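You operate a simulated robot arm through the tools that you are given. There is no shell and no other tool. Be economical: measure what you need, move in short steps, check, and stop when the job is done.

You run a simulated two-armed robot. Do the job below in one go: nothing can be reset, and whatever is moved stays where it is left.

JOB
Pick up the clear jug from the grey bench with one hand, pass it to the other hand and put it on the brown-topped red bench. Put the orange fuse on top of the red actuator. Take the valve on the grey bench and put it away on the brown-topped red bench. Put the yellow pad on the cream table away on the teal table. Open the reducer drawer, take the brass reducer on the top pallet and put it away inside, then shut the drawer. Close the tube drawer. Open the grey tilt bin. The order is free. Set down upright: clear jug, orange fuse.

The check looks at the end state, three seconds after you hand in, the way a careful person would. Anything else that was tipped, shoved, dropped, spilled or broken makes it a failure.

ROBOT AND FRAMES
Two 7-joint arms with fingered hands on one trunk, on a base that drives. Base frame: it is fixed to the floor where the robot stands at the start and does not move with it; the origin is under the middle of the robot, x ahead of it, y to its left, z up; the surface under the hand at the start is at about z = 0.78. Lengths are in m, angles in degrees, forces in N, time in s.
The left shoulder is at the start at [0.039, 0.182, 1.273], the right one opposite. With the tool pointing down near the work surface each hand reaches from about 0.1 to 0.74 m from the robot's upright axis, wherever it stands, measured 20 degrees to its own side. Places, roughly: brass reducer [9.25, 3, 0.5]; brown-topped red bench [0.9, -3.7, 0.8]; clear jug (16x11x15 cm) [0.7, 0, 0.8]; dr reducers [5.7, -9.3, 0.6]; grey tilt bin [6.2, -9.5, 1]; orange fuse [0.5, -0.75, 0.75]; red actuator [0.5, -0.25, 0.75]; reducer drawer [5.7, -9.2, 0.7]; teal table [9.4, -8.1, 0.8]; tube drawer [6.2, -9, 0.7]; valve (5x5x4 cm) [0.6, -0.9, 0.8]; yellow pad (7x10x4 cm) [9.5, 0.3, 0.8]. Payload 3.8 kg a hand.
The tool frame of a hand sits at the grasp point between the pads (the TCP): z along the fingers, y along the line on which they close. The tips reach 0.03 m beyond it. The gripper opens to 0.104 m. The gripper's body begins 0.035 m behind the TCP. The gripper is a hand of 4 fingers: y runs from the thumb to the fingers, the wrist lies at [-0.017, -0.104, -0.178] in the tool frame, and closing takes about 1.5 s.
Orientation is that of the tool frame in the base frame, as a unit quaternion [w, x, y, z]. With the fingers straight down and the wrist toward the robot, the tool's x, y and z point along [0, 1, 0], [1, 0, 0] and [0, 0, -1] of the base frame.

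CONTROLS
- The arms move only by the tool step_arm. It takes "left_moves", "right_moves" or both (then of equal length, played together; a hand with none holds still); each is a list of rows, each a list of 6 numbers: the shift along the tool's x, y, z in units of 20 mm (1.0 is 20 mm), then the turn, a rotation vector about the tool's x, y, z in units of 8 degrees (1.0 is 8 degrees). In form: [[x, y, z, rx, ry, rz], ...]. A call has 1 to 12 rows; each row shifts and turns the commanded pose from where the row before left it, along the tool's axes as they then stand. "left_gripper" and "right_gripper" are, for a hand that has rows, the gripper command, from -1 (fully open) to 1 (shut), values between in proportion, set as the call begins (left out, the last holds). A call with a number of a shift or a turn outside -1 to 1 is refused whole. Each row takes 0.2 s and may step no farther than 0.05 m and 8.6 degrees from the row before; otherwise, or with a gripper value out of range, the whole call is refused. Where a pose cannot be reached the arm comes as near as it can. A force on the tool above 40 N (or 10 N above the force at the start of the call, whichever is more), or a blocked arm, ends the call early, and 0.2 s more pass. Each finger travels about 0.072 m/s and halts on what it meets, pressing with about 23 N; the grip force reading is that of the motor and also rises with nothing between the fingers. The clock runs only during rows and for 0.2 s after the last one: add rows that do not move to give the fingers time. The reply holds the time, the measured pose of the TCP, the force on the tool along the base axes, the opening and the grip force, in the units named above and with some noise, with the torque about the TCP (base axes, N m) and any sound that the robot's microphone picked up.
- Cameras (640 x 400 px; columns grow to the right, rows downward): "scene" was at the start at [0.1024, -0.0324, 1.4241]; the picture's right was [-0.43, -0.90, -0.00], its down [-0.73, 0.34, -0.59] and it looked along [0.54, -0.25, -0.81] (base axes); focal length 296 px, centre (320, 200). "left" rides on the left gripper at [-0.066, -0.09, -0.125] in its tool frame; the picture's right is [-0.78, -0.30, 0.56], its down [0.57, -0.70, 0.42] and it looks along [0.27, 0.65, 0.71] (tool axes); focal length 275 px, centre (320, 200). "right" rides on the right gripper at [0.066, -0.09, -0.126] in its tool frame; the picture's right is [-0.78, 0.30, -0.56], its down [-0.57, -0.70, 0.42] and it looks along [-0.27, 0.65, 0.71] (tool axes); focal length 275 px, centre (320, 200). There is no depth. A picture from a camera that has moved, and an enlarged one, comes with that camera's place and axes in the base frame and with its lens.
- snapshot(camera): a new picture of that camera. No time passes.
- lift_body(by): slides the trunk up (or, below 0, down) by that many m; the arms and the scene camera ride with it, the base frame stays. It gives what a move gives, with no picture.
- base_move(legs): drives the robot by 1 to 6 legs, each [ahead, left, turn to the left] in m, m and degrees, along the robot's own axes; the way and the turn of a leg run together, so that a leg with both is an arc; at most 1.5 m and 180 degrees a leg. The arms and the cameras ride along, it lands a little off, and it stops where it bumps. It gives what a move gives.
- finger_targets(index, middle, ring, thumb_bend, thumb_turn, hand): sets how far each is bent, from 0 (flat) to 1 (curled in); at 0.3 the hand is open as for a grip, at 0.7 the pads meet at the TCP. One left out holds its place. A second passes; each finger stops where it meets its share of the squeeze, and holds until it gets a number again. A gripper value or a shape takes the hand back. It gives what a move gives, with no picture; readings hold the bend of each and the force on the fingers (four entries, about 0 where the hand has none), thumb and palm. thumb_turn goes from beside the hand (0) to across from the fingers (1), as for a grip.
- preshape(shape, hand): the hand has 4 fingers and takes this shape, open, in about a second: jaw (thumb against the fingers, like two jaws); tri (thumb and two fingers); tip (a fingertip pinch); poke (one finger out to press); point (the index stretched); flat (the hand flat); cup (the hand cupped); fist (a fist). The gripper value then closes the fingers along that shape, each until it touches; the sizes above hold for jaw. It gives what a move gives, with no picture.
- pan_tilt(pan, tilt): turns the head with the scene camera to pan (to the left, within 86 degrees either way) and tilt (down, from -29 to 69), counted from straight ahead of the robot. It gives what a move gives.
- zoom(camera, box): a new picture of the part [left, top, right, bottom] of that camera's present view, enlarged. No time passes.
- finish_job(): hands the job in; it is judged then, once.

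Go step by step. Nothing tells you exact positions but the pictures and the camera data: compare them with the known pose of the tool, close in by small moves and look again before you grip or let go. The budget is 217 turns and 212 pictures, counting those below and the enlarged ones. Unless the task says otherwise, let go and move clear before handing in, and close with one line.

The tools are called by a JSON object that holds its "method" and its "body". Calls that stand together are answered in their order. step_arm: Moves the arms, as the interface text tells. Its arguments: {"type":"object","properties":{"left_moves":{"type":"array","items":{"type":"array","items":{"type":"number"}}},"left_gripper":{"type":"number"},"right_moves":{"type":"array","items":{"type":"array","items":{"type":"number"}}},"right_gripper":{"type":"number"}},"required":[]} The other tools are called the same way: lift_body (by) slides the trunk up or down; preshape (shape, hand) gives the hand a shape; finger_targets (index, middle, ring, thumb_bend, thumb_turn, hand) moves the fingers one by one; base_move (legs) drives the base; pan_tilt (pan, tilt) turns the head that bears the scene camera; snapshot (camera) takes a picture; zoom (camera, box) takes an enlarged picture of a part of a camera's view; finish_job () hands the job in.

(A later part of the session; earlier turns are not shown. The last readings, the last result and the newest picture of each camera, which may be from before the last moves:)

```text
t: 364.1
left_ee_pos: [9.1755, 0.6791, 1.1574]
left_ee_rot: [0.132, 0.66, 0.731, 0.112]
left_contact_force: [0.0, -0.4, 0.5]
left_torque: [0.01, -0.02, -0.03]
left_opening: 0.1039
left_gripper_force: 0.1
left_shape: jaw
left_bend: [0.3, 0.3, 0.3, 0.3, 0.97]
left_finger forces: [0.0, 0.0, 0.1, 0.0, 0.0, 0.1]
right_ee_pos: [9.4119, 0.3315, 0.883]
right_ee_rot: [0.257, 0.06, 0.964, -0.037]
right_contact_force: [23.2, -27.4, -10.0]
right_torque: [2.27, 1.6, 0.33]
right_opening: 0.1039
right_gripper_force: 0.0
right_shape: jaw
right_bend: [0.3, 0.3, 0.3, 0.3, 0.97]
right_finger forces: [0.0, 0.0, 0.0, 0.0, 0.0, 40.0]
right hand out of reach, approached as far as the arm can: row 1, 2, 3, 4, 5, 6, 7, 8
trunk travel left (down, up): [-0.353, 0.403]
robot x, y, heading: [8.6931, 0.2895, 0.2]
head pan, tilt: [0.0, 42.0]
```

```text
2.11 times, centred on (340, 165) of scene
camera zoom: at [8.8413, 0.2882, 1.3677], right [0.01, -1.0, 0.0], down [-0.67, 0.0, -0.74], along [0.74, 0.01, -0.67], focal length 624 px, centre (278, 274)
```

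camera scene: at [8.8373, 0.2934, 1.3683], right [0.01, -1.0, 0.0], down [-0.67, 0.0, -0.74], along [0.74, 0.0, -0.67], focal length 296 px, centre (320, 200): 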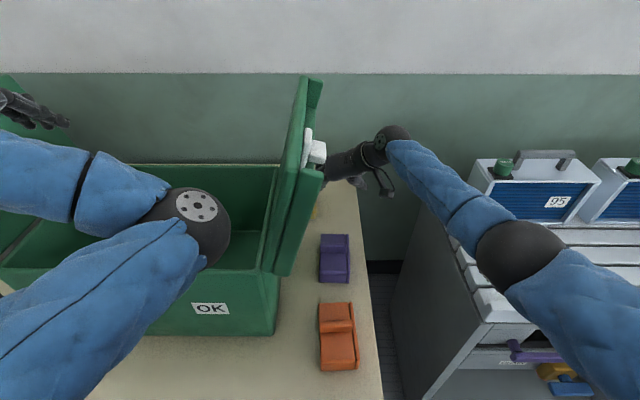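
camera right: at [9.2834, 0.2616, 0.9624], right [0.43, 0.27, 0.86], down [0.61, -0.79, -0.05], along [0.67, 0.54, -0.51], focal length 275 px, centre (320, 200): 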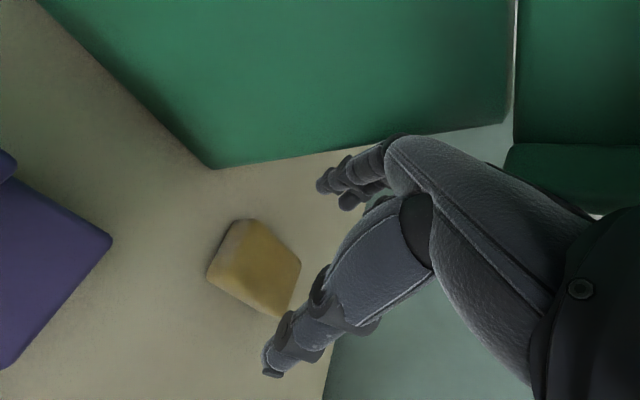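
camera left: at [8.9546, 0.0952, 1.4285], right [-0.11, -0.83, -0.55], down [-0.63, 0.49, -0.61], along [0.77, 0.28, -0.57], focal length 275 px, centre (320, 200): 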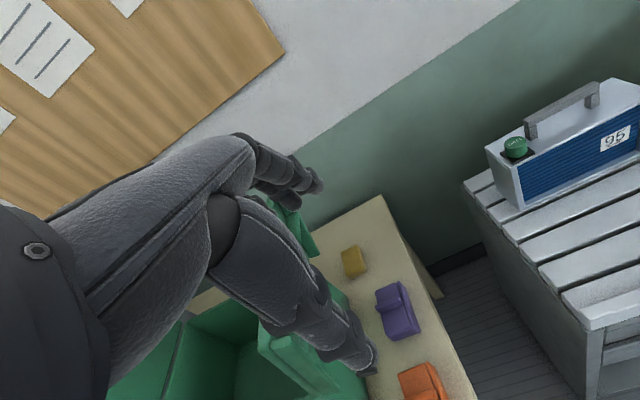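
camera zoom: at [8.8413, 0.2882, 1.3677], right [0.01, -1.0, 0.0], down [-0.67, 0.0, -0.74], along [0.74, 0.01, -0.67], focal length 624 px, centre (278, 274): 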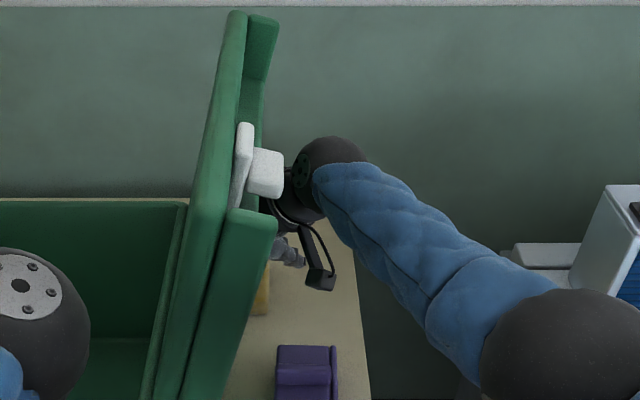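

The arm ran out of reach and the hand pressed on the crate; I back off in −y immediately.

{"method": "step_arm", "body": {"right_moves": [[-0.08, -0.945, 0.09, 0, 0, 0], [-0.08, -0.945, 0.09, 0, 0, 0], [-0.08, -0.945, 0.09, 0, 0, 0], [-0.08, -0.945, 0.09, 0, 0, 0], [-0.08, -0.945, 0.09, 0, 0, 0], [0.88, -0.12, -0.51, 0, 0, 0], [0.88, -0.12, -0.51, 0, 0, 0]]}}

{"method": "snapshot", "body": {"camera": "scene"}}

{"method": "snapshot", "body": {"camera": "right"}}

```text
t: 365.7
left_ee_pos: [9.1717, 0.6827, 1.1577]
left_ee_rot: [0.133, 0.66, 0.731, 0.113]
left_contact_force: [-0.5, 1.1, -0.9]
left_torque: [0.02, 0.0, -0.01]
left_opening: 0.1039
left_gripper_force: 0.1
left_shape: jaw
left_bend: [0.3, 0.3, 0.3, 0.3, 0.97]
left_finger forces: [0.1, 0.1, 0.0, 0.0, 0.0, 0.1]
right_ee_pos: [9.365, 0.2478, 0.8876]
right_ee_rot: [0.259, 0.054, 0.964, -0.033]
right_contact_force: [0.1, 0.0, -0.8]
right_torque: [0.01, 0.0, 0.03]
right_opening: 0.1043
right_gripper_force: 0.2
right_shape: jaw
right_bend: [0.3, 0.3, 0.3, 0.3, 0.97]
right_finger forces: [0.0, 0.1, 0.1, 0.1, 0.0, 0.0]
trunk travel left (down, up): [-0.353, 0.403]
robot x, y, heading: [8.698, 0.292, 0.5]
head pan, tilt: [0.0, 42.0]
```

```text
67 pictures are left
camera scene: at [8.8368, 0.2924, 1.3684], right [0.01, -1.0, 0.0], down [-0.67, 0.0, -0.74], along [0.74, 0.0, -0.67], focal length 296 px, centre (320, 200)
```

scene: 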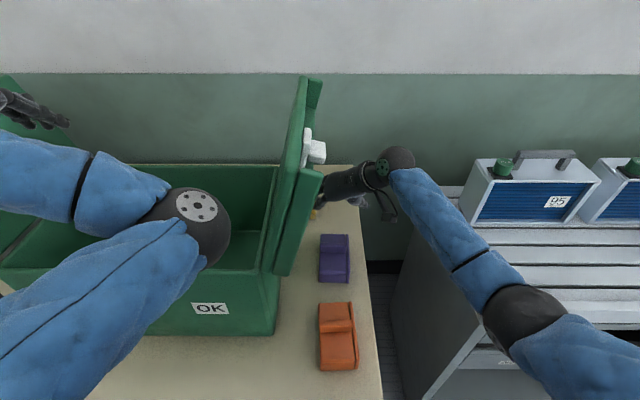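

```text
66 pictures are left
camera right: at [9.2378, 0.1759, 0.9656], right [0.43, 0.28, 0.86], down [0.62, -0.78, -0.05], along [0.66, 0.56, -0.51], focal length 275 px, centre (320, 200)
```

right: 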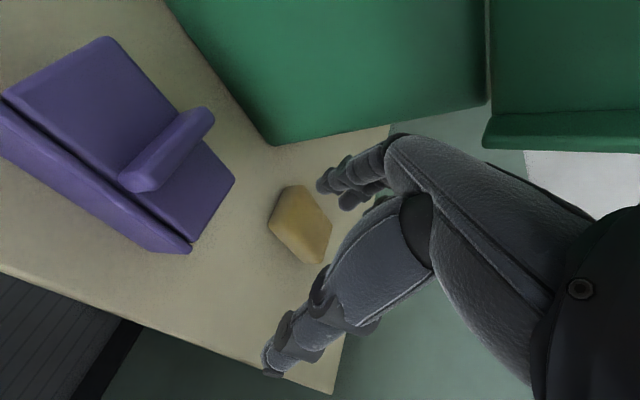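

Reach is short by ~7 cm. Rotating the robot ~33° left brings the right shoulder closer. I retract the hand, back off, turn, and re-approach.

{"method": "step_arm", "body": {"right_moves": [[0.88, -0.12, -0.51, 0, 0, 0], [0.88, -0.12, -0.51, 0, 0, 0], [0.3, 0, -1, 0, 0, 0], [0.3, 0, -1, 0, 0, 0], [0.3, 0, -1, 0, 0, 0], [0.3, 0, -1, 0, 0, 0], [0.3, 0, -1, 0, 0, 0]]}}

{"method": "base_move", "body": {"legs": [[-0.25, 0, 0], [0, 0, 33]]}}

{"method": "snapshot", "body": {"camera": "scene"}}

```text
t: 367.3
left_ee_pos: [9.1722, 0.6842, 1.156]
left_ee_rot: [0.133, 0.659, 0.731, 0.113]
left_contact_force: [-0.5, 0.7, -0.2]
left_torque: [0.01, 0.0, 0.0]
left_opening: 0.104
left_gripper_force: 0.1
left_shape: jaw
left_bend: [0.3, 0.3, 0.3, 0.3, 0.97]
left_finger forces: [0.0, 0.0, 0.0, 0.1, 0.1, 0.0]
right_ee_pos: [9.2475, 0.26, 0.9596]
right_ee_rot: [0.258, 0.053, 0.964, -0.033]
right_contact_force: [0.0, -0.1, -0.5]
right_torque: [-0.02, 0.03, 0.0]
right_opening: 0.1041
right_gripper_force: 0.1
right_shape: jaw
right_bend: [0.3, 0.3, 0.3, 0.3, 0.97]
right_finger forces: [0.1, 0.0, 0.0, 0.0, 0.1, 0.0]
trunk travel left (down, up): [-0.353, 0.403]
robot x, y, heading: [8.6983, 0.2909, 0.5]
head pan, tilt: [0.0, 42.0]
```

```text
t: 370.8
left_ee_pos: [8.6288, 0.8775, 1.1576]
left_ee_rot: [0.095, 0.423, 0.889, 0.146]
left_contact_force: [-1.4, 0.3, -0.2]
left_torque: [0.01, -0.01, 0.04]
left_opening: 0.1037
left_gripper_force: 0.0
left_shape: jaw
left_bend: [0.3, 0.3, 0.3, 0.3, 0.97]
left_finger forces: [0.0, 0.0, 0.0, 0.0, 0.0, 0.0]
right_ee_pos: [8.9238, 0.5669, 0.9595]
right_ee_rot: [0.257, -0.226, 0.939, 0.042]
right_contact_force: [-0.5, -0.2, -0.7]
right_torque: [0.02, 0.01, 0.02]
right_opening: 0.1035
right_gripper_force: 0.1
right_shape: jaw
right_bend: [0.3, 0.3, 0.3, 0.3, 0.97]
right_finger forces: [0.1, 0.0, 0.0, 0.0, 0.1, 0.0]
trunk travel left (down, up): [-0.353, 0.403]
robot x, y, heading: [8.4479, 0.2912, 33.7]
head pan, tilt: [0.0, 42.0]
```

```text
65 pictures are left
camera scene: at [8.5616, 0.3672, 1.3683], right [0.55, -0.83, 0.0], down [-0.56, -0.37, -0.74], along [0.62, 0.41, -0.67], focal length 296 px, centre (320, 200)
```

scene: 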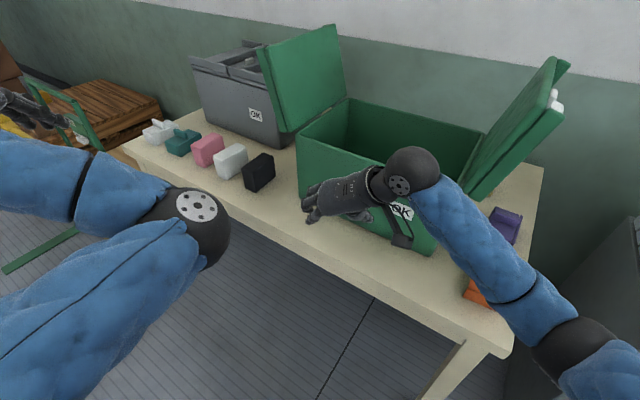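

{"method": "step_arm", "body": {"right_moves": [[0, -0.8, 0, 0.36, 0.02, 0.745], [0, -0.8, 0, 0.36, 0.02, 0.745], [0, -0.8, 0, 0.36, 0.02, 0.745], [0, -0.8, 0, 0.35, 0.02, 0.745], [-0.1, -1, 0, 0, 0, 0], [-0.1, -1, 0, 0, 0, 0], [-0.1, -1, 0, 0, 0, 0], [-0.1, -1, 0, 0, 0, 0], [-0.1, -1, 0, 0, 0, 0], [-0.1, -1, 0, 0, 0, 0], [-0.1, -1, 0, 0, 0, 0], [-0.1, -1, 0, 0, 0, 0]]}}

{"method": "step_arm", "body": {"right_moves": [[-0.1, -1, 0, 0, 0, 0], [-0.1, -1, 0, 0, 0, 0], [-0.1, -1, 0, 0, 0, 0], [-0.1, -1, 0, 0, 0, 0], [-0.1, -1, 0, 0, 0, 0], [-0.1, -1, 0, 0, 0, 0], [-0.1, -1, 0, 0, 0, 0]]}}

{"method": "snapshot", "body": {"camera": "scene"}}

```text
t: 373.4
left_ee_pos: [8.6294, 0.8779, 1.1581]
left_ee_rot: [0.096, 0.421, 0.89, 0.146]
left_contact_force: [-0.7, -0.4, -0.7]
left_torque: [0.01, -0.01, 0.0]
left_opening: 0.1039
left_gripper_force: 0.0
left_shape: jaw
left_bend: [0.3, 0.3, 0.3, 0.3, 0.97]
left_finger forces: [0.0, 0.0, 0.0, 0.0, 0.0, 0.1]
right_ee_pos: [8.955, 0.3448, 0.9699]
right_ee_rot: [0.259, -0.001, 0.966, 0.001]
right_contact_force: [0.9, 0.2, 0.6]
right_torque: [0.0, -0.03, 0.02]
right_opening: 0.1037
right_gripper_force: 0.1
right_shape: jaw
right_bend: [0.3, 0.3, 0.3, 0.3, 0.97]
right_finger forces: [0.0, 0.0, 0.0, 0.1, 0.1, 0.0]
trunk travel left (down, up): [-0.353, 0.403]
robot x, y, heading: [8.4459, 0.2926, 33.7]
head pan, tilt: [0.0, 42.0]
```

```text
t: 374.9
left_ee_pos: [8.6285, 0.8788, 1.1582]
left_ee_rot: [0.096, 0.423, 0.889, 0.146]
left_contact_force: [-0.4, -0.1, 0.1]
left_torque: [0.0, 0.02, 0.01]
left_opening: 0.104
left_gripper_force: 0.0
left_shape: jaw
left_bend: [0.3, 0.3, 0.3, 0.3, 0.97]
left_finger forces: [0.0, 0.0, 0.1, 0.0, 0.0, 0.1]
right_ee_pos: [8.9677, 0.2042, 0.9759]
right_ee_rot: [0.259, 0.0, 0.966, 0.001]
right_contact_force: [0.7, 0.3, -0.3]
right_torque: [0.0, -0.03, 0.05]
right_opening: 0.1042
right_gripper_force: 0.1
right_shape: jaw
right_bend: [0.3, 0.3, 0.3, 0.3, 0.97]
right_finger forces: [0.0, 0.0, 0.1, 0.0, 0.1, 0.0]
trunk travel left (down, up): [-0.353, 0.403]
robot x, y, heading: [8.4426, 0.2939, 33.8]
head pan, tilt: [0.0, 42.0]
```

```text
64 pictures are left
camera scene: at [8.5613, 0.3671, 1.3684], right [0.55, -0.83, 0.0], down [-0.56, -0.37, -0.74], along [0.62, 0.41, -0.67], focal length 296 px, centre (320, 200)
```

scene: 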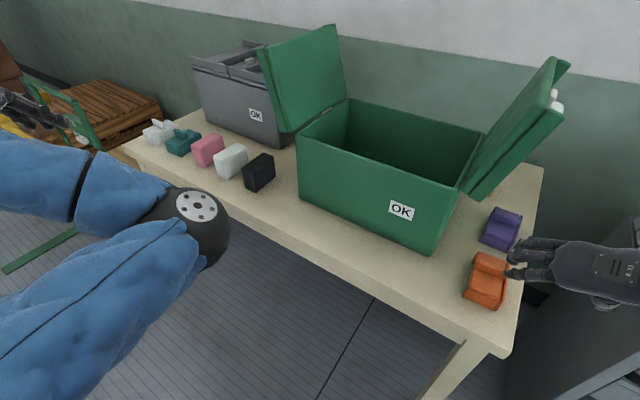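

{"method": "base_move", "body": {"legs": [[0.205, -0.156, 0]]}}

{"method": "lift_body", "body": {"by": -0.08}}

{"method": "snapshot", "body": {"camera": "right"}}

```text
t: 376.8
left_ee_pos: [8.8775, 0.8618, 1.1582]
left_ee_rot: [0.095, 0.421, 0.89, 0.146]
left_contact_force: [-0.7, -0.1, 0.0]
left_torque: [-0.01, 0.0, -0.01]
left_opening: 0.104
left_gripper_force: 0.0
left_shape: jaw
left_bend: [0.3, 0.3, 0.3, 0.3, 0.97]
left_finger forces: [0.0, 0.1, 0.1, 0.0, 0.0, 0.0]
right_ee_pos: [9.2189, 0.192, 0.9749]
right_ee_rot: [0.259, -0.003, 0.966, 0.001]
right_contact_force: [0.3, -0.6, -0.5]
right_torque: [0.0, 0.05, -0.01]
right_opening: 0.1038
right_gripper_force: 0.1
right_shape: jaw
right_bend: [0.3, 0.3, 0.3, 0.3, 0.97]
right_finger forces: [0.0, 0.0, 0.0, 0.0, 0.1, 0.1]
trunk travel left (down, up): [-0.353, 0.403]
robot x, y, heading: [8.6974, 0.2784, 33.9]
head pan, tilt: [0.0, 42.0]
```

```text
t: 378.0
left_ee_pos: [8.8923, 0.8731, 1.0532]
left_ee_rot: [0.081, 0.422, 0.895, 0.122]
left_contact_force: [0.3, 0.9, 0.9]
left_torque: [0.01, 0.04, 0.01]
left_opening: 0.1039
left_gripper_force: 0.0
left_shape: jaw
left_bend: [0.3, 0.3, 0.3, 0.3, 0.97]
left_finger forces: [0.0, 0.1, 0.0, 0.0, 0.1, 0.1]
right_ee_pos: [9.218, 0.1918, 0.8951]
right_ee_rot: [0.26, -0.002, 0.966, 0.002]
right_contact_force: [0.6, -1.3, -0.8]
right_torque: [-0.01, 0.01, 0.0]
right_opening: 0.1038
right_gripper_force: 0.1
right_shape: jaw
right_bend: [0.3, 0.3, 0.3, 0.3, 0.97]
right_finger forces: [0.0, 0.0, 0.0, 0.0, 0.1, 0.0]
trunk travel left (down, up): [-0.273, 0.483]
robot x, y, heading: [8.6974, 0.2783, 33.6]
head pan, tilt: [0.0, 42.0]
```

```text
63 pictures are left
camera right: at [9.1014, 0.1016, 0.971], right [0.39, 0.3, 0.87], down [0.71, -0.7, -0.08], along [0.58, 0.65, -0.48], focal length 275 px, centre (320, 200)
```

right: 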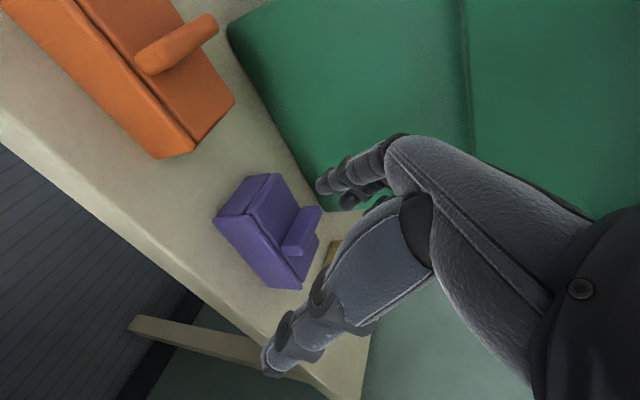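

{"method": "step_arm", "body": {"right_moves": [[-0.866, 0, 0.5, 0, 0, 0], [-0.866, 0, 0.5, 0, 0, 0], [-0.866, 0, 0.5, 0, 0, 0], [-0.866, 0, 0.5, 0, 0, 0], [-0.866, 0, 0.5, 0, 0, 0], [-0.866, 0, 0.5, 0, 0, 0], [-0.866, 0, 0.5, 0, 0, 0], [-0.866, 0, 0.5, 0, 0, 0], [-0.866, 0, 0.5, 0, 0, 0], [-0.866, 0, 0.5, 0, 0, 0], [-0.866, 0, 0.5, 0, 0, 0], [-0.866, 0, 0.5, 0, 0, 0]]}}

{"method": "snapshot", "body": {"camera": "right"}}

```text
t: 380.6
left_ee_pos: [8.891, 0.8746, 1.053]
left_ee_rot: [0.082, 0.422, 0.895, 0.121]
left_contact_force: [-0.3, 0.4, 0.9]
left_torque: [-0.01, -0.01, 0.01]
left_opening: 0.1038
left_gripper_force: 0.0
left_shape: jaw
left_bend: [0.3, 0.3, 0.3, 0.3, 0.97]
left_finger forces: [0.1, 0.1, 0.0, 0.0, 0.0, 0.0]
right_ee_pos: [9.4599, 0.1932, 0.8966]
right_ee_rot: [0.258, -0.002, 0.966, 0.001]
right_contact_force: [-0.2, -1.1, -0.8]
right_torque: [-0.01, 0.03, -0.02]
right_opening: 0.1041
right_gripper_force: 0.1
right_shape: jaw
right_bend: [0.3, 0.3, 0.3, 0.3, 0.97]
right_finger forces: [0.0, 0.1, 0.0, 0.0, 0.1, 0.1]
trunk travel left (down, up): [-0.273, 0.483]
robot x, y, heading: [8.6942, 0.2758, 34.0]
head pan, tilt: [0.0, 42.0]
```

```text
62 pictures are left
camera right: at [9.3419, 0.1024, 0.9718], right [0.39, 0.3, 0.87], down [0.71, -0.7, -0.08], along [0.58, 0.65, -0.49], focal length 275 px, centre (320, 200)
```

right: 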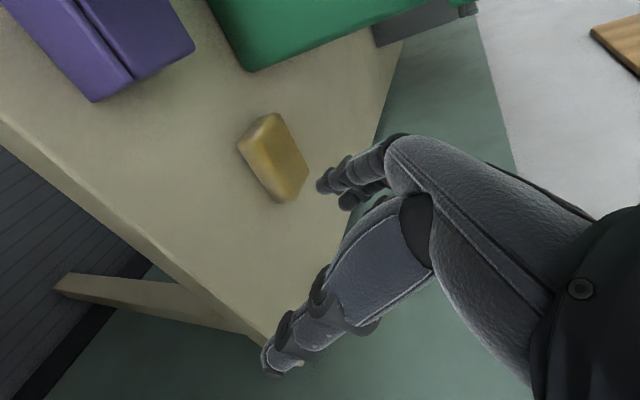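

Reach is fine now. Pad centre (9.479,0.343). Move +y over it at this height.

{"method": "step_arm", "body": {"right_moves": [[-0.75, 0, 0.43, 0, 0, 0], [0, 1, 0, 0, 0, 0], [0, 1, 0, 0, 0, 0], [0, 1, 0, 0, 0, 0], [0, 1, 0, 0, 0, 0], [0, 1, 0, 0, 0, 0], [0, 1, 0, 0, 0, 0], [0, 1, 0, 0, 0, 0], [0, 0.5, 0, 0, 0, 0]]}}

{"method": "snapshot", "body": {"camera": "right"}}

```text
t: 382.6
left_ee_pos: [8.8916, 0.874, 1.052]
left_ee_rot: [0.081, 0.422, 0.895, 0.123]
left_contact_force: [0.4, 0.7, -0.4]
left_torque: [0.0, 0.01, -0.01]
left_opening: 0.104
left_gripper_force: 0.0
left_shape: jaw
left_bend: [0.3, 0.3, 0.3, 0.3, 0.97]
left_finger forces: [0.1, 0.0, 0.0, 0.0, 0.0, 0.0]
right_ee_pos: [9.4761, 0.3426, 0.8958]
right_ee_rot: [0.259, 0.0, 0.966, 0.002]
right_contact_force: [1.4, 0.0, 0.3]
right_torque: [-0.01, 0.02, 0.0]
right_opening: 0.1038
right_gripper_force: 0.1
right_shape: jaw
right_bend: [0.3, 0.3, 0.3, 0.3, 0.97]
right_finger forces: [0.0, 0.1, 0.1, 0.1, 0.1, 0.0]
trunk travel left (down, up): [-0.273, 0.483]
robot x, y, heading: [8.6951, 0.2787, 33.8]
head pan, tilt: [0.0, 42.0]
```

```text
61 pictures are left
camera right: at [9.3589, 0.2534, 0.971], right [0.39, 0.3, 0.87], down [0.71, -0.7, -0.08], along [0.58, 0.65, -0.48], focal length 275 px, centre (320, 200)
```

right: 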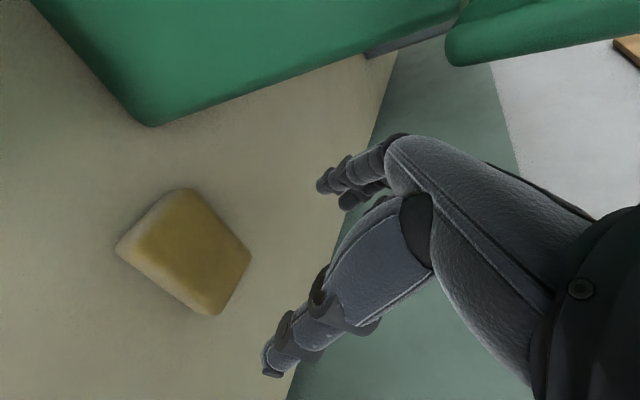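

Centred above. Descend vertically to the pad.

{"method": "step_arm", "body": {"right_moves": [[0.5, 0, 0.866, 0, 0, 0], [0.5, 0, 0.866, 0, 0, 0], [0.5, 0, 0.866, 0, 0, 0], [0.5, 0, 0.866, 0, 0, 0], [0.5, 0, 0.866, 0, 0, 0], [0.25, 0, 0.433, 0, 0, 0], [0, 0, 0, 0, 0, 0]]}}

{"method": "snapshot", "body": {"camera": "right"}}

```text
t: 384.2
left_ee_pos: [8.8909, 0.8743, 1.0539]
left_ee_rot: [0.081, 0.422, 0.895, 0.122]
left_contact_force: [0.6, -0.4, 0.0]
left_torque: [-0.01, -0.01, -0.05]
left_opening: 0.1038
left_gripper_force: 0.0
left_shape: jaw
left_bend: [0.3, 0.3, 0.3, 0.3, 0.97]
left_finger forces: [0.0, 0.0, 0.0, 0.1, 0.0, 0.1]
right_ee_pos: [9.4721, 0.3432, 0.7874]
right_ee_rot: [0.26, -0.002, 0.966, 0.001]
right_contact_force: [0.1, 0.0, -0.2]
right_torque: [0.01, 0.0, 0.01]
right_opening: 0.104
right_gripper_force: 0.1
right_shape: jaw
right_bend: [0.3, 0.3, 0.3, 0.3, 0.97]
right_finger forces: [0.0, 0.0, 0.0, 0.1, 0.0, 0.1]
right hand out of reach, approached as far as the arm can: row 6
trunk travel left (down, up): [-0.273, 0.483]
robot x, y, heading: [8.698, 0.2778, 33.9]
head pan, tilt: [0.0, 42.0]
```

```text
60 pictures are left
camera right: at [9.3553, 0.2527, 0.8641], right [0.39, 0.3, 0.87], down [0.71, -0.7, -0.08], along [0.58, 0.65, -0.48], focal length 275 px, centre (320, 200)
```

right: 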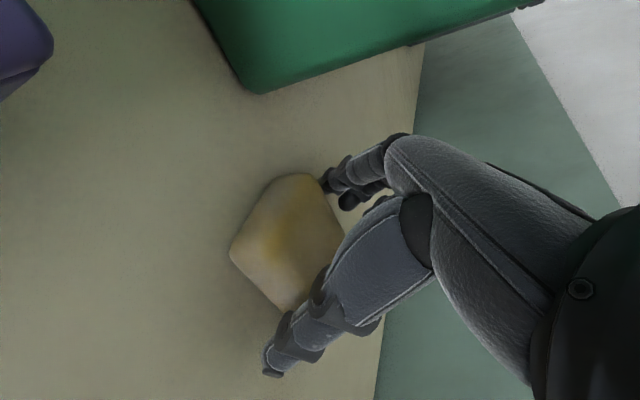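

Lower another 1 cm with the trunk and close.

{"method": "lift_body", "body": {"by": -0.011}}

{"method": "step_arm", "body": {"right_moves": [[0, 0, 0, 0, 0, 0], [0, 0, 0, 0, 0, 0], [0, 0, 0, 0, 0, 0], [0, 0, 0, 0, 0, 0], [0, 0, 0, 0, 0, 0], [0, 0, 0, 0, 0, 0], [0, 0, 0, 0, 0, 0]], "right_gripper": 1}}

{"method": "snapshot", "body": {"camera": "right"}}

```text
t: 384.8
left_ee_pos: [8.8916, 0.8758, 1.0401]
left_ee_rot: [0.08, 0.421, 0.896, 0.121]
left_contact_force: [-0.3, -0.3, -0.6]
left_torque: [0.01, 0.01, 0.03]
left_opening: 0.1038
left_gripper_force: 0.1
left_shape: jaw
left_bend: [0.3, 0.3, 0.3, 0.3, 0.97]
left_finger forces: [0.0, 0.1, 0.1, 0.0, 0.0, 0.1]
right_ee_pos: [9.4748, 0.3419, 0.779]
right_ee_rot: [0.26, -0.002, 0.965, 0.002]
right_contact_force: [1.1, -1.0, 8.3]
right_torque: [0.5, -0.07, -0.1]
right_opening: 0.1039
right_gripper_force: 0.0
right_shape: jaw
right_bend: [0.29, 0.3, 0.3, 0.3, 0.97]
right_finger forces: [8.1, 0.0, 0.0, 0.1, 0.1, 0.0]
trunk travel left (down, up): [-0.262, 0.494]
robot x, y, heading: [8.6971, 0.2754, 33.9]
head pan, tilt: [0.0, 42.0]
```

```text
t: 386.4
left_ee_pos: [8.8916, 0.877, 1.0398]
left_ee_rot: [0.081, 0.421, 0.895, 0.121]
left_contact_force: [0.0, -0.1, -0.8]
left_torque: [-0.02, 0.01, 0.02]
left_opening: 0.1042
left_gripper_force: 0.0
left_shape: jaw
left_bend: [0.3, 0.3, 0.3, 0.3, 0.97]
left_finger forces: [0.1, 0.0, 0.0, 0.0, 0.0, 0.0]
right_ee_pos: [9.472, 0.3426, 0.7813]
right_ee_rot: [0.261, -0.002, 0.965, 0.003]
right_contact_force: [-0.5, 6.5, 17.3]
right_torque: [1.23, 0.08, 0.0]
right_opening: 0.0683
right_gripper_force: 23.2
right_shape: jaw
right_bend: [0.31, 0.39, 0.36, 0.68, 0.99]
right_finger forces: [21.4, 11.4, 2.9, 0.1, 18.5, 0.0]
trunk travel left (down, up): [-0.262, 0.494]
robot x, y, heading: [8.6974, 0.2755, 33.8]
head pan, tilt: [0.0, 42.0]
```

```text
59 pictures are left
camera right: at [9.3551, 0.2527, 0.8557], right [0.39, 0.3, 0.87], down [0.71, -0.7, -0.08], along [0.58, 0.65, -0.48], focal length 275 px, centre (320, 200)
```

right: 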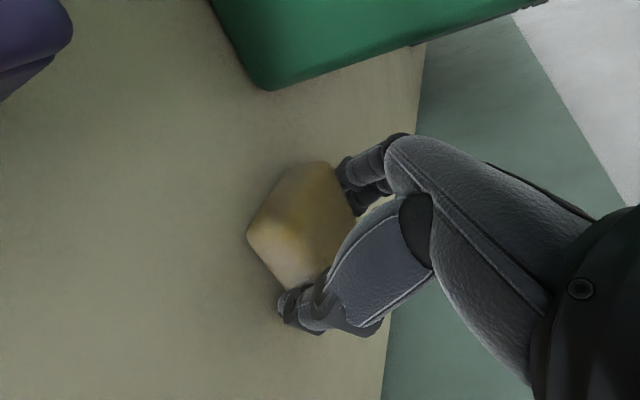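

Pad gripped. Lift, move −y away from the crate, then retreat.

{"method": "step_arm", "body": {"right_moves": [[-0.25, 0, -0.433, 0, 0, 0], [-0.5, 0, -0.866, 0, 0, 0], [-0.5, 0, -0.866, 0, 0, 0], [-0.5, 0, -0.866, 0, 0, 0], [-0.5, 0, -0.866, 0, 0, 0], [-0.5, 0, -0.866, 0, 0, 0], [0, -1, 0, 0, 0, 0], [0, -1, 0, 0, 0, 0], [0, -1, 0, 0, 0, 0], [0, -1, 0, 0, 0, 0], [0, -1, 0, 0, 0, 0], [0, -1, 0, 0, 0, 0]]}}

{"method": "snapshot", "body": {"camera": "right"}}

```text
t: 389.0
left_ee_pos: [8.8935, 0.8761, 1.0398]
left_ee_rot: [0.079, 0.421, 0.895, 0.122]
left_contact_force: [-0.2, 0.2, -0.7]
left_torque: [0.03, 0.0, 0.0]
left_opening: 0.104
left_gripper_force: 0.2
left_shape: jaw
left_bend: [0.3, 0.3, 0.3, 0.3, 0.97]
left_finger forces: [0.1, 0.0, 0.0, 0.0, 0.1, 0.0]
right_ee_pos: [9.4734, 0.2223, 0.8891]
right_ee_rot: [0.259, -0.002, 0.966, 0.0]
right_contact_force: [0.3, 0.7, -0.3]
right_torque: [0.0, -0.02, 0.01]
right_opening: 0.067
right_gripper_force: 23.2
right_shape: jaw
right_bend: [0.38, 0.4, 0.36, 0.67, 0.99]
right_finger forces: [13.0, 8.7, 1.4, 0.0, 22.6, 0.0]
trunk travel left (down, up): [-0.262, 0.494]
robot x, y, heading: [8.6979, 0.2786, 33.9]
head pan, tilt: [0.0, 42.0]
```

```text
58 pictures are left
camera right: at [9.3557, 0.1312, 0.9654], right [0.39, 0.3, 0.87], down [0.71, -0.7, -0.08], along [0.58, 0.65, -0.48], focal length 275 px, centre (320, 200)
```

right: 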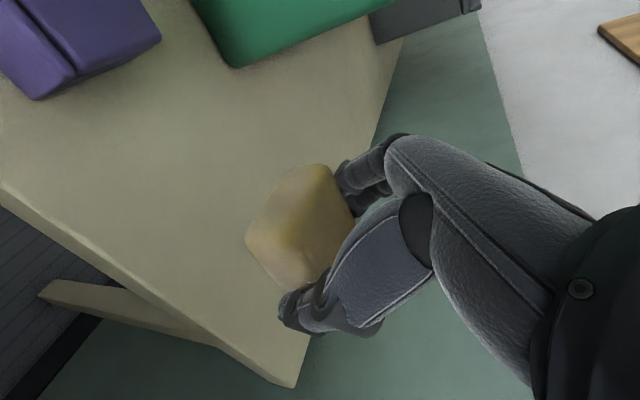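

Pad is held. Retreat from the table and back the robot off, then face north to find the pallets.

{"method": "step_arm", "body": {"right_moves": [[0.866, 0, -0.5, 0, 0, 0], [0.866, 0, -0.5, 0, 0, 0], [0.866, 0, -0.5, 0, 0, 0], [0.866, 0, -0.5, 0, 0, 0], [0.866, 0, -0.5, 0, 0, 0], [0.866, 0, -0.5, 0, 0, 0], [0.866, 0, -0.5, 0, 0, 0], [0.866, 0, -0.5, 0, 0, 0], [0.866, 0, -0.5, 0, 0, 0], [0.866, 0, -0.5, 0, 0, 0]]}}

{"method": "base_move", "body": {"legs": [[-0.4, 0.28, 0], [0, 0, 20]]}}

{"method": "lift_body", "body": {"by": 0.25}}

{"method": "pan_tilt", "body": {"pan": 0, "tilt": 30}}

{"method": "snapshot", "body": {"camera": "scene"}}

```text
t: 391.2
left_ee_pos: [8.8936, 0.8774, 1.0386]
left_ee_rot: [0.079, 0.421, 0.896, 0.122]
left_contact_force: [-0.3, 0.8, 0.0]
left_torque: [0.02, 0.01, -0.01]
left_opening: 0.1042
left_gripper_force: 0.0
left_shape: jaw
left_bend: [0.3, 0.3, 0.3, 0.3, 0.97]
left_finger forces: [0.1, 0.0, 0.0, 0.0, 0.0, 0.1]
right_ee_pos: [9.2753, 0.2205, 0.887]
right_ee_rot: [0.26, -0.002, 0.966, 0.001]
right_contact_force: [-0.5, 0.3, -0.1]
right_torque: [-0.02, -0.03, 0.04]
right_opening: 0.0667
right_gripper_force: 23.4
right_shape: jaw
right_bend: [0.38, 0.4, 0.36, 0.67, 0.99]
right_finger forces: [12.7, 8.7, 1.3, 0.1, 22.3, 0.1]
trunk travel left (down, up): [-0.262, 0.494]
robot x, y, heading: [8.6944, 0.2748, 34.0]
head pan, tilt: [0.0, 42.0]
```

```text
t: 395.1
left_ee_pos: [8.1917, 0.923, 1.0395]
left_ee_rot: [0.057, 0.259, 0.955, 0.133]
left_contact_force: [0.2, 0.1, 1.1]
left_torque: [0.0, 0.01, -0.02]
left_opening: 0.1039
left_gripper_force: 0.2
left_shape: jaw
left_bend: [0.3, 0.3, 0.3, 0.3, 0.97]
left_finger forces: [0.0, 0.0, 0.0, 0.0, 0.0, 0.0]
right_ee_pos: [8.7765, 0.4389, 0.8861]
right_ee_rot: [0.255, -0.172, 0.95, 0.046]
right_contact_force: [-0.2, 0.4, -0.3]
right_torque: [-0.01, -0.07, -0.05]
right_opening: 0.0669
right_gripper_force: 23.1
right_shape: jaw
right_bend: [0.38, 0.4, 0.36, 0.67, 0.99]
right_finger forces: [12.7, 8.7, 1.2, 0.1, 22.2, 0.1]
trunk travel left (down, up): [-0.262, 0.494]
robot x, y, heading: [8.2163, 0.2909, 53.9]
head pan, tilt: [0.0, 42.0]
```

```text
t: 397.7
left_ee_pos: [8.1928, 0.9225, 1.2895]
left_ee_rot: [0.057, 0.258, 0.955, 0.133]
left_contact_force: [0.3, -1.0, -0.6]
left_torque: [-0.02, 0.0, 0.0]
left_opening: 0.1038
left_gripper_force: 0.0
left_shape: jaw
left_bend: [0.3, 0.3, 0.3, 0.3, 0.97]
left_finger forces: [0.0, 0.0, 0.1, 0.1, 0.0, 0.1]
right_ee_pos: [8.7771, 0.4398, 1.1367]
right_ee_rot: [0.256, -0.172, 0.95, 0.046]
right_contact_force: [-0.5, -0.1, -0.9]
right_torque: [0.0, 0.01, 0.02]
right_opening: 0.0667
right_gripper_force: 22.5
right_shape: jaw
right_bend: [0.38, 0.4, 0.36, 0.67, 0.99]
right_finger forces: [12.5, 8.7, 1.2, 0.1, 22.2, 0.0]
trunk travel left (down, up): [-0.512, 0.244]
robot x, y, heading: [8.2152, 0.2941, 54.0]
head pan, tilt: [0.0, 42.0]
```

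```text
t: 398.4
left_ee_pos: [8.1932, 0.923, 1.2896]
left_ee_rot: [0.057, 0.259, 0.955, 0.134]
left_contact_force: [-0.2, 0.1, 0.0]
left_torque: [-0.01, 0.01, -0.01]
left_opening: 0.1037
left_gripper_force: 0.0
left_shape: jaw
left_bend: [0.3, 0.3, 0.3, 0.3, 0.97]
left_finger forces: [0.0, 0.1, 0.1, 0.0, 0.0, 0.0]
right_ee_pos: [8.7773, 0.4396, 1.138]
right_ee_rot: [0.256, -0.172, 0.95, 0.047]
right_contact_force: [0.5, 0.2, -0.2]
right_torque: [0.01, 0.01, -0.02]
right_opening: 0.0667
right_gripper_force: 23.4
right_shape: jaw
right_bend: [0.38, 0.4, 0.36, 0.67, 0.99]
right_finger forces: [12.7, 8.7, 1.3, 0.1, 22.2, 0.0]
trunk travel left (down, up): [-0.512, 0.244]
robot x, y, heading: [8.2171, 0.294, 54.0]
head pan, tilt: [0.0, 30.0]
```

```text
57 pictures are left
camera scene: at [8.2812, 0.3798, 1.5467], right [0.81, -0.59, 0.0], down [-0.29, -0.41, -0.87], along [0.51, 0.7, -0.5], focal length 296 px, centre (320, 200)
```

scene: 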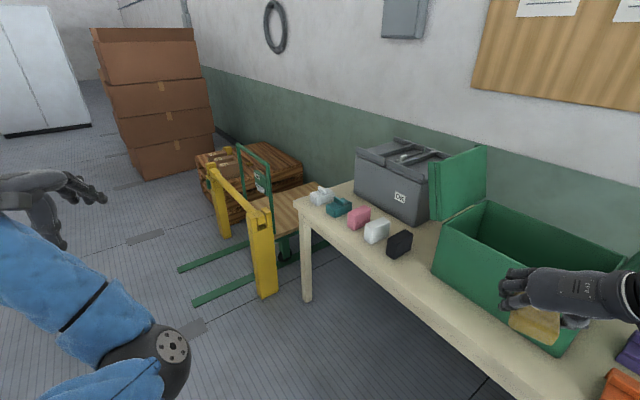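

The pallet stack is at about (9.1,3.0) behind a yellow frame with forks. I'll drive around via x≈7.95 to y≈2.95 and face east.

{"method": "base_move", "body": {"legs": [[0, 0, 36], [0, 0.27, 0], [1.35, 0, 0], [1.3, 0, 0], [0, 0, -90]]}}

{"method": "pan_tilt", "body": {"pan": 0, "tilt": 38}}

{"method": "snapshot", "body": {"camera": "scene"}}

```text
t: 418.4
left_ee_pos: [8.3963, 3.3271, 1.2896]
left_ee_rot: [0.111, 0.663, 0.735, 0.093]
left_contact_force: [-0.2, 0.0, -0.7]
left_torque: [-0.01, 0.01, -0.01]
left_opening: 0.1037
left_gripper_force: 0.0
left_shape: jaw
left_bend: [0.3, 0.3, 0.3, 0.3, 0.97]
left_finger forces: [0.0, 0.1, 0.0, 0.0, 0.1, 0.1]
right_ee_pos: [8.3508, 2.5712, 1.1387]
right_ee_rot: [0.249, 0.277, 0.925, -0.074]
right_contact_force: [-0.5, 0.3, 0.3]
right_torque: [0.01, 0.0, 0.0]
right_opening: 0.0669
right_gripper_force: 22.6
right_shape: jaw
right_bend: [0.39, 0.4, 0.36, 0.67, 0.99]
right_finger forces: [12.4, 8.6, 1.3, 0.0, 21.9, 0.0]
trunk travel left (down, up): [-0.512, 0.244]
robot x, y, heading: [7.8997, 2.9344, 0.7]
head pan, tilt: [0.0, 30.0]
```

```text
t: 419.1
left_ee_pos: [8.397, 3.3281, 1.2894]
left_ee_rot: [0.111, 0.663, 0.735, 0.093]
left_contact_force: [-0.3, 0.1, 0.1]
left_torque: [-0.01, 0.0, -0.02]
left_opening: 0.1037
left_gripper_force: 0.1
left_shape: jaw
left_bend: [0.3, 0.3, 0.3, 0.3, 0.97]
left_finger forces: [0.0, 0.0, 0.0, 0.0, 0.0, 0.0]
right_ee_pos: [8.3502, 2.5706, 1.1371]
right_ee_rot: [0.249, 0.278, 0.925, -0.074]
right_contact_force: [-0.3, 0.0, -1.2]
right_torque: [-0.01, 0.02, 0.0]
right_opening: 0.0667
right_gripper_force: 23.4
right_shape: jaw
right_bend: [0.39, 0.4, 0.36, 0.67, 0.99]
right_finger forces: [12.5, 8.8, 1.3, 0.1, 21.9, 0.1]
trunk travel left (down, up): [-0.512, 0.244]
robot x, y, heading: [7.8983, 2.9351, 0.4]
head pan, tilt: [0.0, 38.0]
```

```text
56 pictures are left
camera scene: at [8.0081, 2.9364, 1.5344], right [0.0, -1.0, 0.0], down [-0.62, 0.0, -0.79], along [0.79, 0.0, -0.62], focal length 296 px, centre (320, 200)
```

scene: 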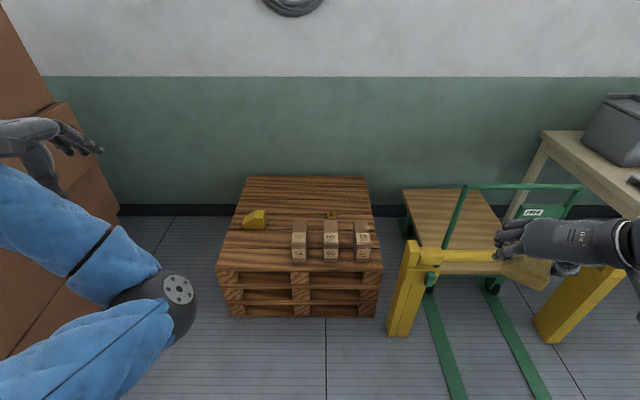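

{"method": "zoom", "body": {"camera": "scene", "box": [210, 170, 400, 290]}}

```text
3.33 times, centred on (305, 230) of scene
camera zoom: at [8.0081, 2.9364, 1.5344], right [0.0, -1.0, 0.0], down [-0.62, 0.0, -0.79], along [0.79, 0.0, -0.62], focal length 988 px, centre (370, 100)
```

zoom: 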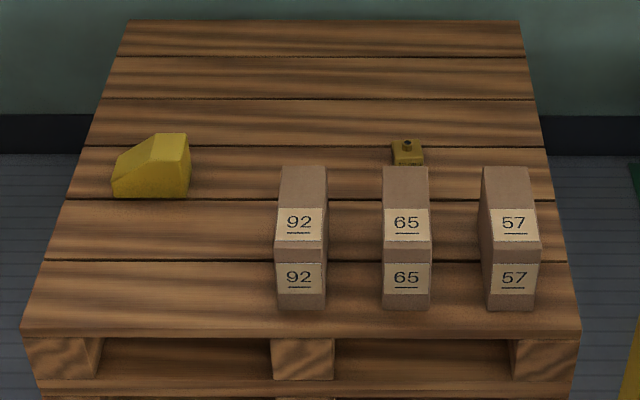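

The brass reducer (square with nipple) sits at ≈(9.25,2.874,0.45), behind box 65. Left hand will take it from above. Straighten the left hand, raise the pad hand, then drive in.

{"method": "step_arm", "body": {"left_moves": [[0, 0, 0, 0.7, 0.06, 0.245], [0, 0, 0, 0.7, 0.06, 0.245], [0, 0, 0, 0.68, 0.06, 0.24], [-1, 0, 0, 0, 0, 0], [-1, 0, 0, 0, 0, 0], [-1, 0, 0, 0, 0, 0], [-1, 0, 0, 0, 0, 0], [-1, 0, 0, 0, 0, 0], [-1, 0, 0, 0, 0, 0], [-1, 0, 0, 0, 0, 0], [-1, 0, 0, 0, 0, 0], [-1, 0, 0, 0, 0, 0]], "right_moves": [[0, 0, -1, 0, 0, 0], [0, 0, -1, 0, 0, 0], [0, 0, -1, 0, 0, 0], [0, 0, -1, 0, 0, 0], [0, 0, -1, 0, 0, 0], [0, 0, -1, 0, 0, 0], [0, 0, -1, 0, 0, 0], [0, 0, -1, 0, 0, 0], [0, 0, -1, 0, 0, 0], [0, 0, -1, 0, 0, 0], [0, 0, -1, 0, 0, 0], [0, 0, -1, 0, 0, 0]]}}

{"method": "base_move", "body": {"legs": [[0, 0.02, -0.5], [0.7, 0, 0]]}}

{"method": "snapshot", "body": {"camera": "scene"}}

```text
t: 421.7
left_ee_pos: [8.4372, 3.1633, 1.2723]
left_ee_rot: [0.001, 0.706, 0.708, 0.0]
left_contact_force: [0.3, 0.3, 0.6]
left_torque: [0.05, 0.0, 0.0]
left_opening: 0.1037
left_gripper_force: 0.0
left_shape: jaw
left_bend: [0.3, 0.3, 0.3, 0.3, 0.97]
left_finger forces: [0.0, 0.1, 0.0, 0.1, 0.0, 0.1]
left hand out of reach, approached as far as the arm can: row 6, 7, 8, 9, 10, 11, 12
right_ee_pos: [8.2838, 2.6157, 1.2737]
right_ee_rot: [0.248, 0.277, 0.925, -0.074]
right_contact_force: [0.3, 0.3, -0.8]
right_torque: [0.01, 0.0, 0.01]
right_opening: 0.0667
right_gripper_force: 22.5
right_shape: jaw
right_bend: [0.39, 0.4, 0.36, 0.67, 0.99]
right_finger forces: [12.3, 8.8, 1.3, 0.0, 21.9, 0.0]
right hand out of reach, approached as far as the arm can: row 9, 10, 11, 12
trunk travel left (down, up): [-0.512, 0.244]
robot x, y, heading: [7.8969, 2.9381, 0.4]
head pan, tilt: [0.0, 38.0]
```

```text
t: 425.9
left_ee_pos: [9.138, 3.1814, 1.2738]
left_ee_rot: [0.0, 0.707, 0.707, 0.0]
left_contact_force: [-0.1, -0.4, -0.2]
left_torque: [-0.03, 0.02, 0.0]
left_opening: 0.1041
left_gripper_force: 0.1
left_shape: jaw
left_bend: [0.3, 0.3, 0.3, 0.3, 0.97]
left_finger forces: [0.0, 0.0, 0.0, 0.0, 0.0, 0.1]
right_ee_pos: [8.9821, 2.6336, 1.2747]
right_ee_rot: [0.249, 0.28, 0.924, -0.074]
right_contact_force: [-0.1, -0.2, -0.3]
right_torque: [0.01, 0.02, 0.01]
right_opening: 0.0667
right_gripper_force: 23.0
right_shape: jaw
right_bend: [0.39, 0.4, 0.36, 0.67, 0.99]
right_finger forces: [12.2, 8.7, 1.3, 0.1, 21.9, 0.0]
trunk travel left (down, up): [-0.512, 0.244]
robot x, y, heading: [8.5984, 2.9586, 0.1]
head pan, tilt: [0.0, 38.0]
```

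```text
54 pictures are left
camera scene: at [8.7074, 2.9552, 1.5344], right [0.0, -1.0, 0.0], down [-0.62, 0.0, -0.79], along [0.79, 0.0, -0.62], focal length 296 px, centre (320, 200)
```

scene: 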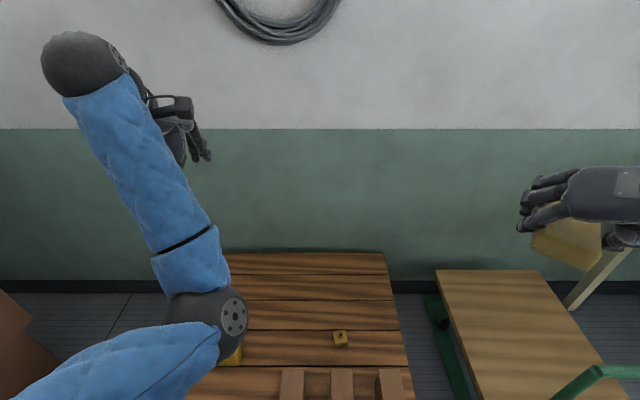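

Reducer at (9.257,2.88). Tuck the pad hand inward, nudge the base closer, and lower the trunk.

{"method": "step_arm", "body": {"right_moves": [[0.9, 0.8, -0.4, 0, 0, 0], [0.9, 0.8, -0.4, 0, 0, 0], [0.9, 0.8, -0.4, 0, 0, 0], [0.9, 0.8, -0.4, 0, 0, 0], [0.9, 0.8, -0.4, 0, 0, 0], [0.9, 0.8, -0.4, 0, 0, 0]]}}

{"method": "base_move", "body": {"legs": [[0.04, -0.05, 0]]}}

{"method": "lift_body", "body": {"by": -0.2}}

{"method": "step_arm", "body": {"left_moves": [[-1, 0.3, 0, 0, 0, 0], [-1, 0.3, 0, 0, 0, 0], [-1, 0.3, 0, 0, 0, 0], [-1, 0.3, 0, 0, 0, 0], [-1, 0.3, 0.5, 0, 0, 0], [-1, 0.3, 0.5, 0, 0, 0], [-1, 0.3, 0.5, 0, 0, 0], [-1, 0.3, 0.5, 0, 0, 0], [-1, 0.3, 0.5, 0, 0, 0], [-1, 0.3, 0.5, 0, 0, 0], [-1, 0.3, 0.5, 0, 0, 0], [-1, 0.3, 0.5, 0, 0, 0]], "left_gripper": -1}}

{"method": "snapshot", "body": {"camera": "scene"}}

```text
t: 427.3
left_ee_pos: [9.1371, 3.1818, 1.2729]
left_ee_rot: [0.0, 0.708, 0.706, -0.001]
left_contact_force: [-0.3, -0.3, 0.2]
left_torque: [0.02, 0.0, -0.03]
left_opening: 0.104
left_gripper_force: 0.0
left_shape: jaw
left_bend: [0.3, 0.3, 0.3, 0.3, 0.97]
left_finger forces: [0.0, 0.1, 0.0, 0.1, 0.1, 0.0]
right_ee_pos: [8.9845, 2.7728, 1.2771]
right_ee_rot: [0.247, 0.28, 0.925, -0.074]
right_contact_force: [-0.1, 0.3, 0.2]
right_torque: [-0.04, 0.0, -0.01]
right_opening: 0.0667
right_gripper_force: 23.0
right_shape: jaw
right_bend: [0.39, 0.4, 0.36, 0.67, 0.99]
right_finger forces: [12.2, 8.8, 1.3, 0.1, 21.8, 0.0]
right hand out of reach, approached as far as the arm can: row 2, 3, 4, 5, 6
trunk travel left (down, up): [-0.512, 0.244]
robot x, y, heading: [8.601, 2.955, 0.2]
head pan, tilt: [0.0, 38.0]
```

```text
t: 428.3
left_ee_pos: [9.1448, 3.1554, 1.2722]
left_ee_rot: [-0.001, 0.694, 0.72, 0.0]
left_contact_force: [-0.8, 0.7, -0.8]
left_torque: [-0.03, -0.03, 0.03]
left_opening: 0.1037
left_gripper_force: 0.1
left_shape: jaw
left_bend: [0.3, 0.3, 0.3, 0.3, 0.97]
left_finger forces: [0.0, 0.0, 0.0, 0.0, 0.0, 0.1]
right_ee_pos: [9.0094, 2.7412, 1.2761]
right_ee_rot: [0.251, 0.261, 0.93, -0.071]
right_contact_force: [-0.2, 0.8, -0.3]
right_torque: [-0.03, 0.02, -0.03]
right_opening: 0.0666
right_gripper_force: 22.8
right_shape: jaw
right_bend: [0.39, 0.4, 0.36, 0.67, 0.99]
right_finger forces: [12.1, 8.9, 1.4, 0.0, 21.8, 0.0]
trunk travel left (down, up): [-0.512, 0.244]
robot x, y, heading: [8.6167, 2.9046, 2.2]
head pan, tilt: [0.0, 38.0]
```

```text
t: 430.4
left_ee_pos: [9.1703, 3.1568, 1.0228]
left_ee_rot: [-0.032, 0.693, 0.72, -0.033]
left_contact_force: [-0.2, -0.2, 0.1]
left_torque: [0.0, -0.04, -0.01]
left_opening: 0.1037
left_gripper_force: 0.0
left_shape: jaw
left_bend: [0.3, 0.3, 0.3, 0.3, 0.97]
left_finger forces: [0.1, 0.1, 0.0, 0.0, 0.0, 0.0]
right_ee_pos: [9.0356, 2.7419, 1.0423]
right_ee_rot: [0.206, 0.257, 0.94, -0.084]
right_contact_force: [0.6, -0.6, 0.0]
right_torque: [0.02, -0.03, 0.0]
right_opening: 0.0666
right_gripper_force: 23.2
right_shape: jaw
right_bend: [0.39, 0.4, 0.36, 0.67, 0.99]
right_finger forces: [12.1, 8.8, 1.4, 0.0, 21.8, 0.0]
trunk travel left (down, up): [-0.312, 0.444]
robot x, y, heading: [8.6168, 2.91, 2.2]
head pan, tilt: [0.0, 38.0]
```

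```text
t: 433.1
left_ee_pos: [9.2429, 2.9193, 0.9361]
left_ee_rot: [-0.032, 0.693, 0.719, -0.033]
left_contact_force: [-0.6, 0.1, -0.5]
left_torque: [0.0, -0.02, -0.02]
left_opening: 0.1039
left_gripper_force: 0.1
left_shape: jaw
left_bend: [0.3, 0.3, 0.3, 0.3, 0.97]
left_finger forces: [0.1, 0.0, 0.0, 0.0, 0.0, 0.1]
right_ee_pos: [9.0355, 2.7417, 1.042]
right_ee_rot: [0.206, 0.258, 0.94, -0.083]
right_contact_force: [-0.1, 0.1, -0.5]
right_torque: [-0.01, -0.02, 0.01]
right_opening: 0.0666
right_gripper_force: 23.3
right_shape: jaw
right_bend: [0.39, 0.4, 0.36, 0.67, 0.99]
right_finger forces: [12.1, 9.0, 1.4, 0.1, 21.8, 0.0]
trunk travel left (down, up): [-0.312, 0.444]
robot x, y, heading: [8.6168, 2.9107, 2.1]
head pan, tilt: [0.0, 38.0]
```

```text
53 pictures are left
camera scene: at [8.772, 2.9148, 1.3327], right [0.04, -1.0, 0.0], down [-0.62, -0.02, -0.79], along [0.79, 0.03, -0.62], focal length 296 px, centre (320, 200)
```

scene: 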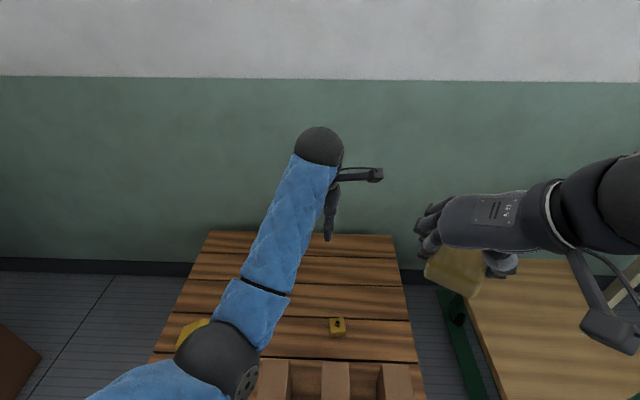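

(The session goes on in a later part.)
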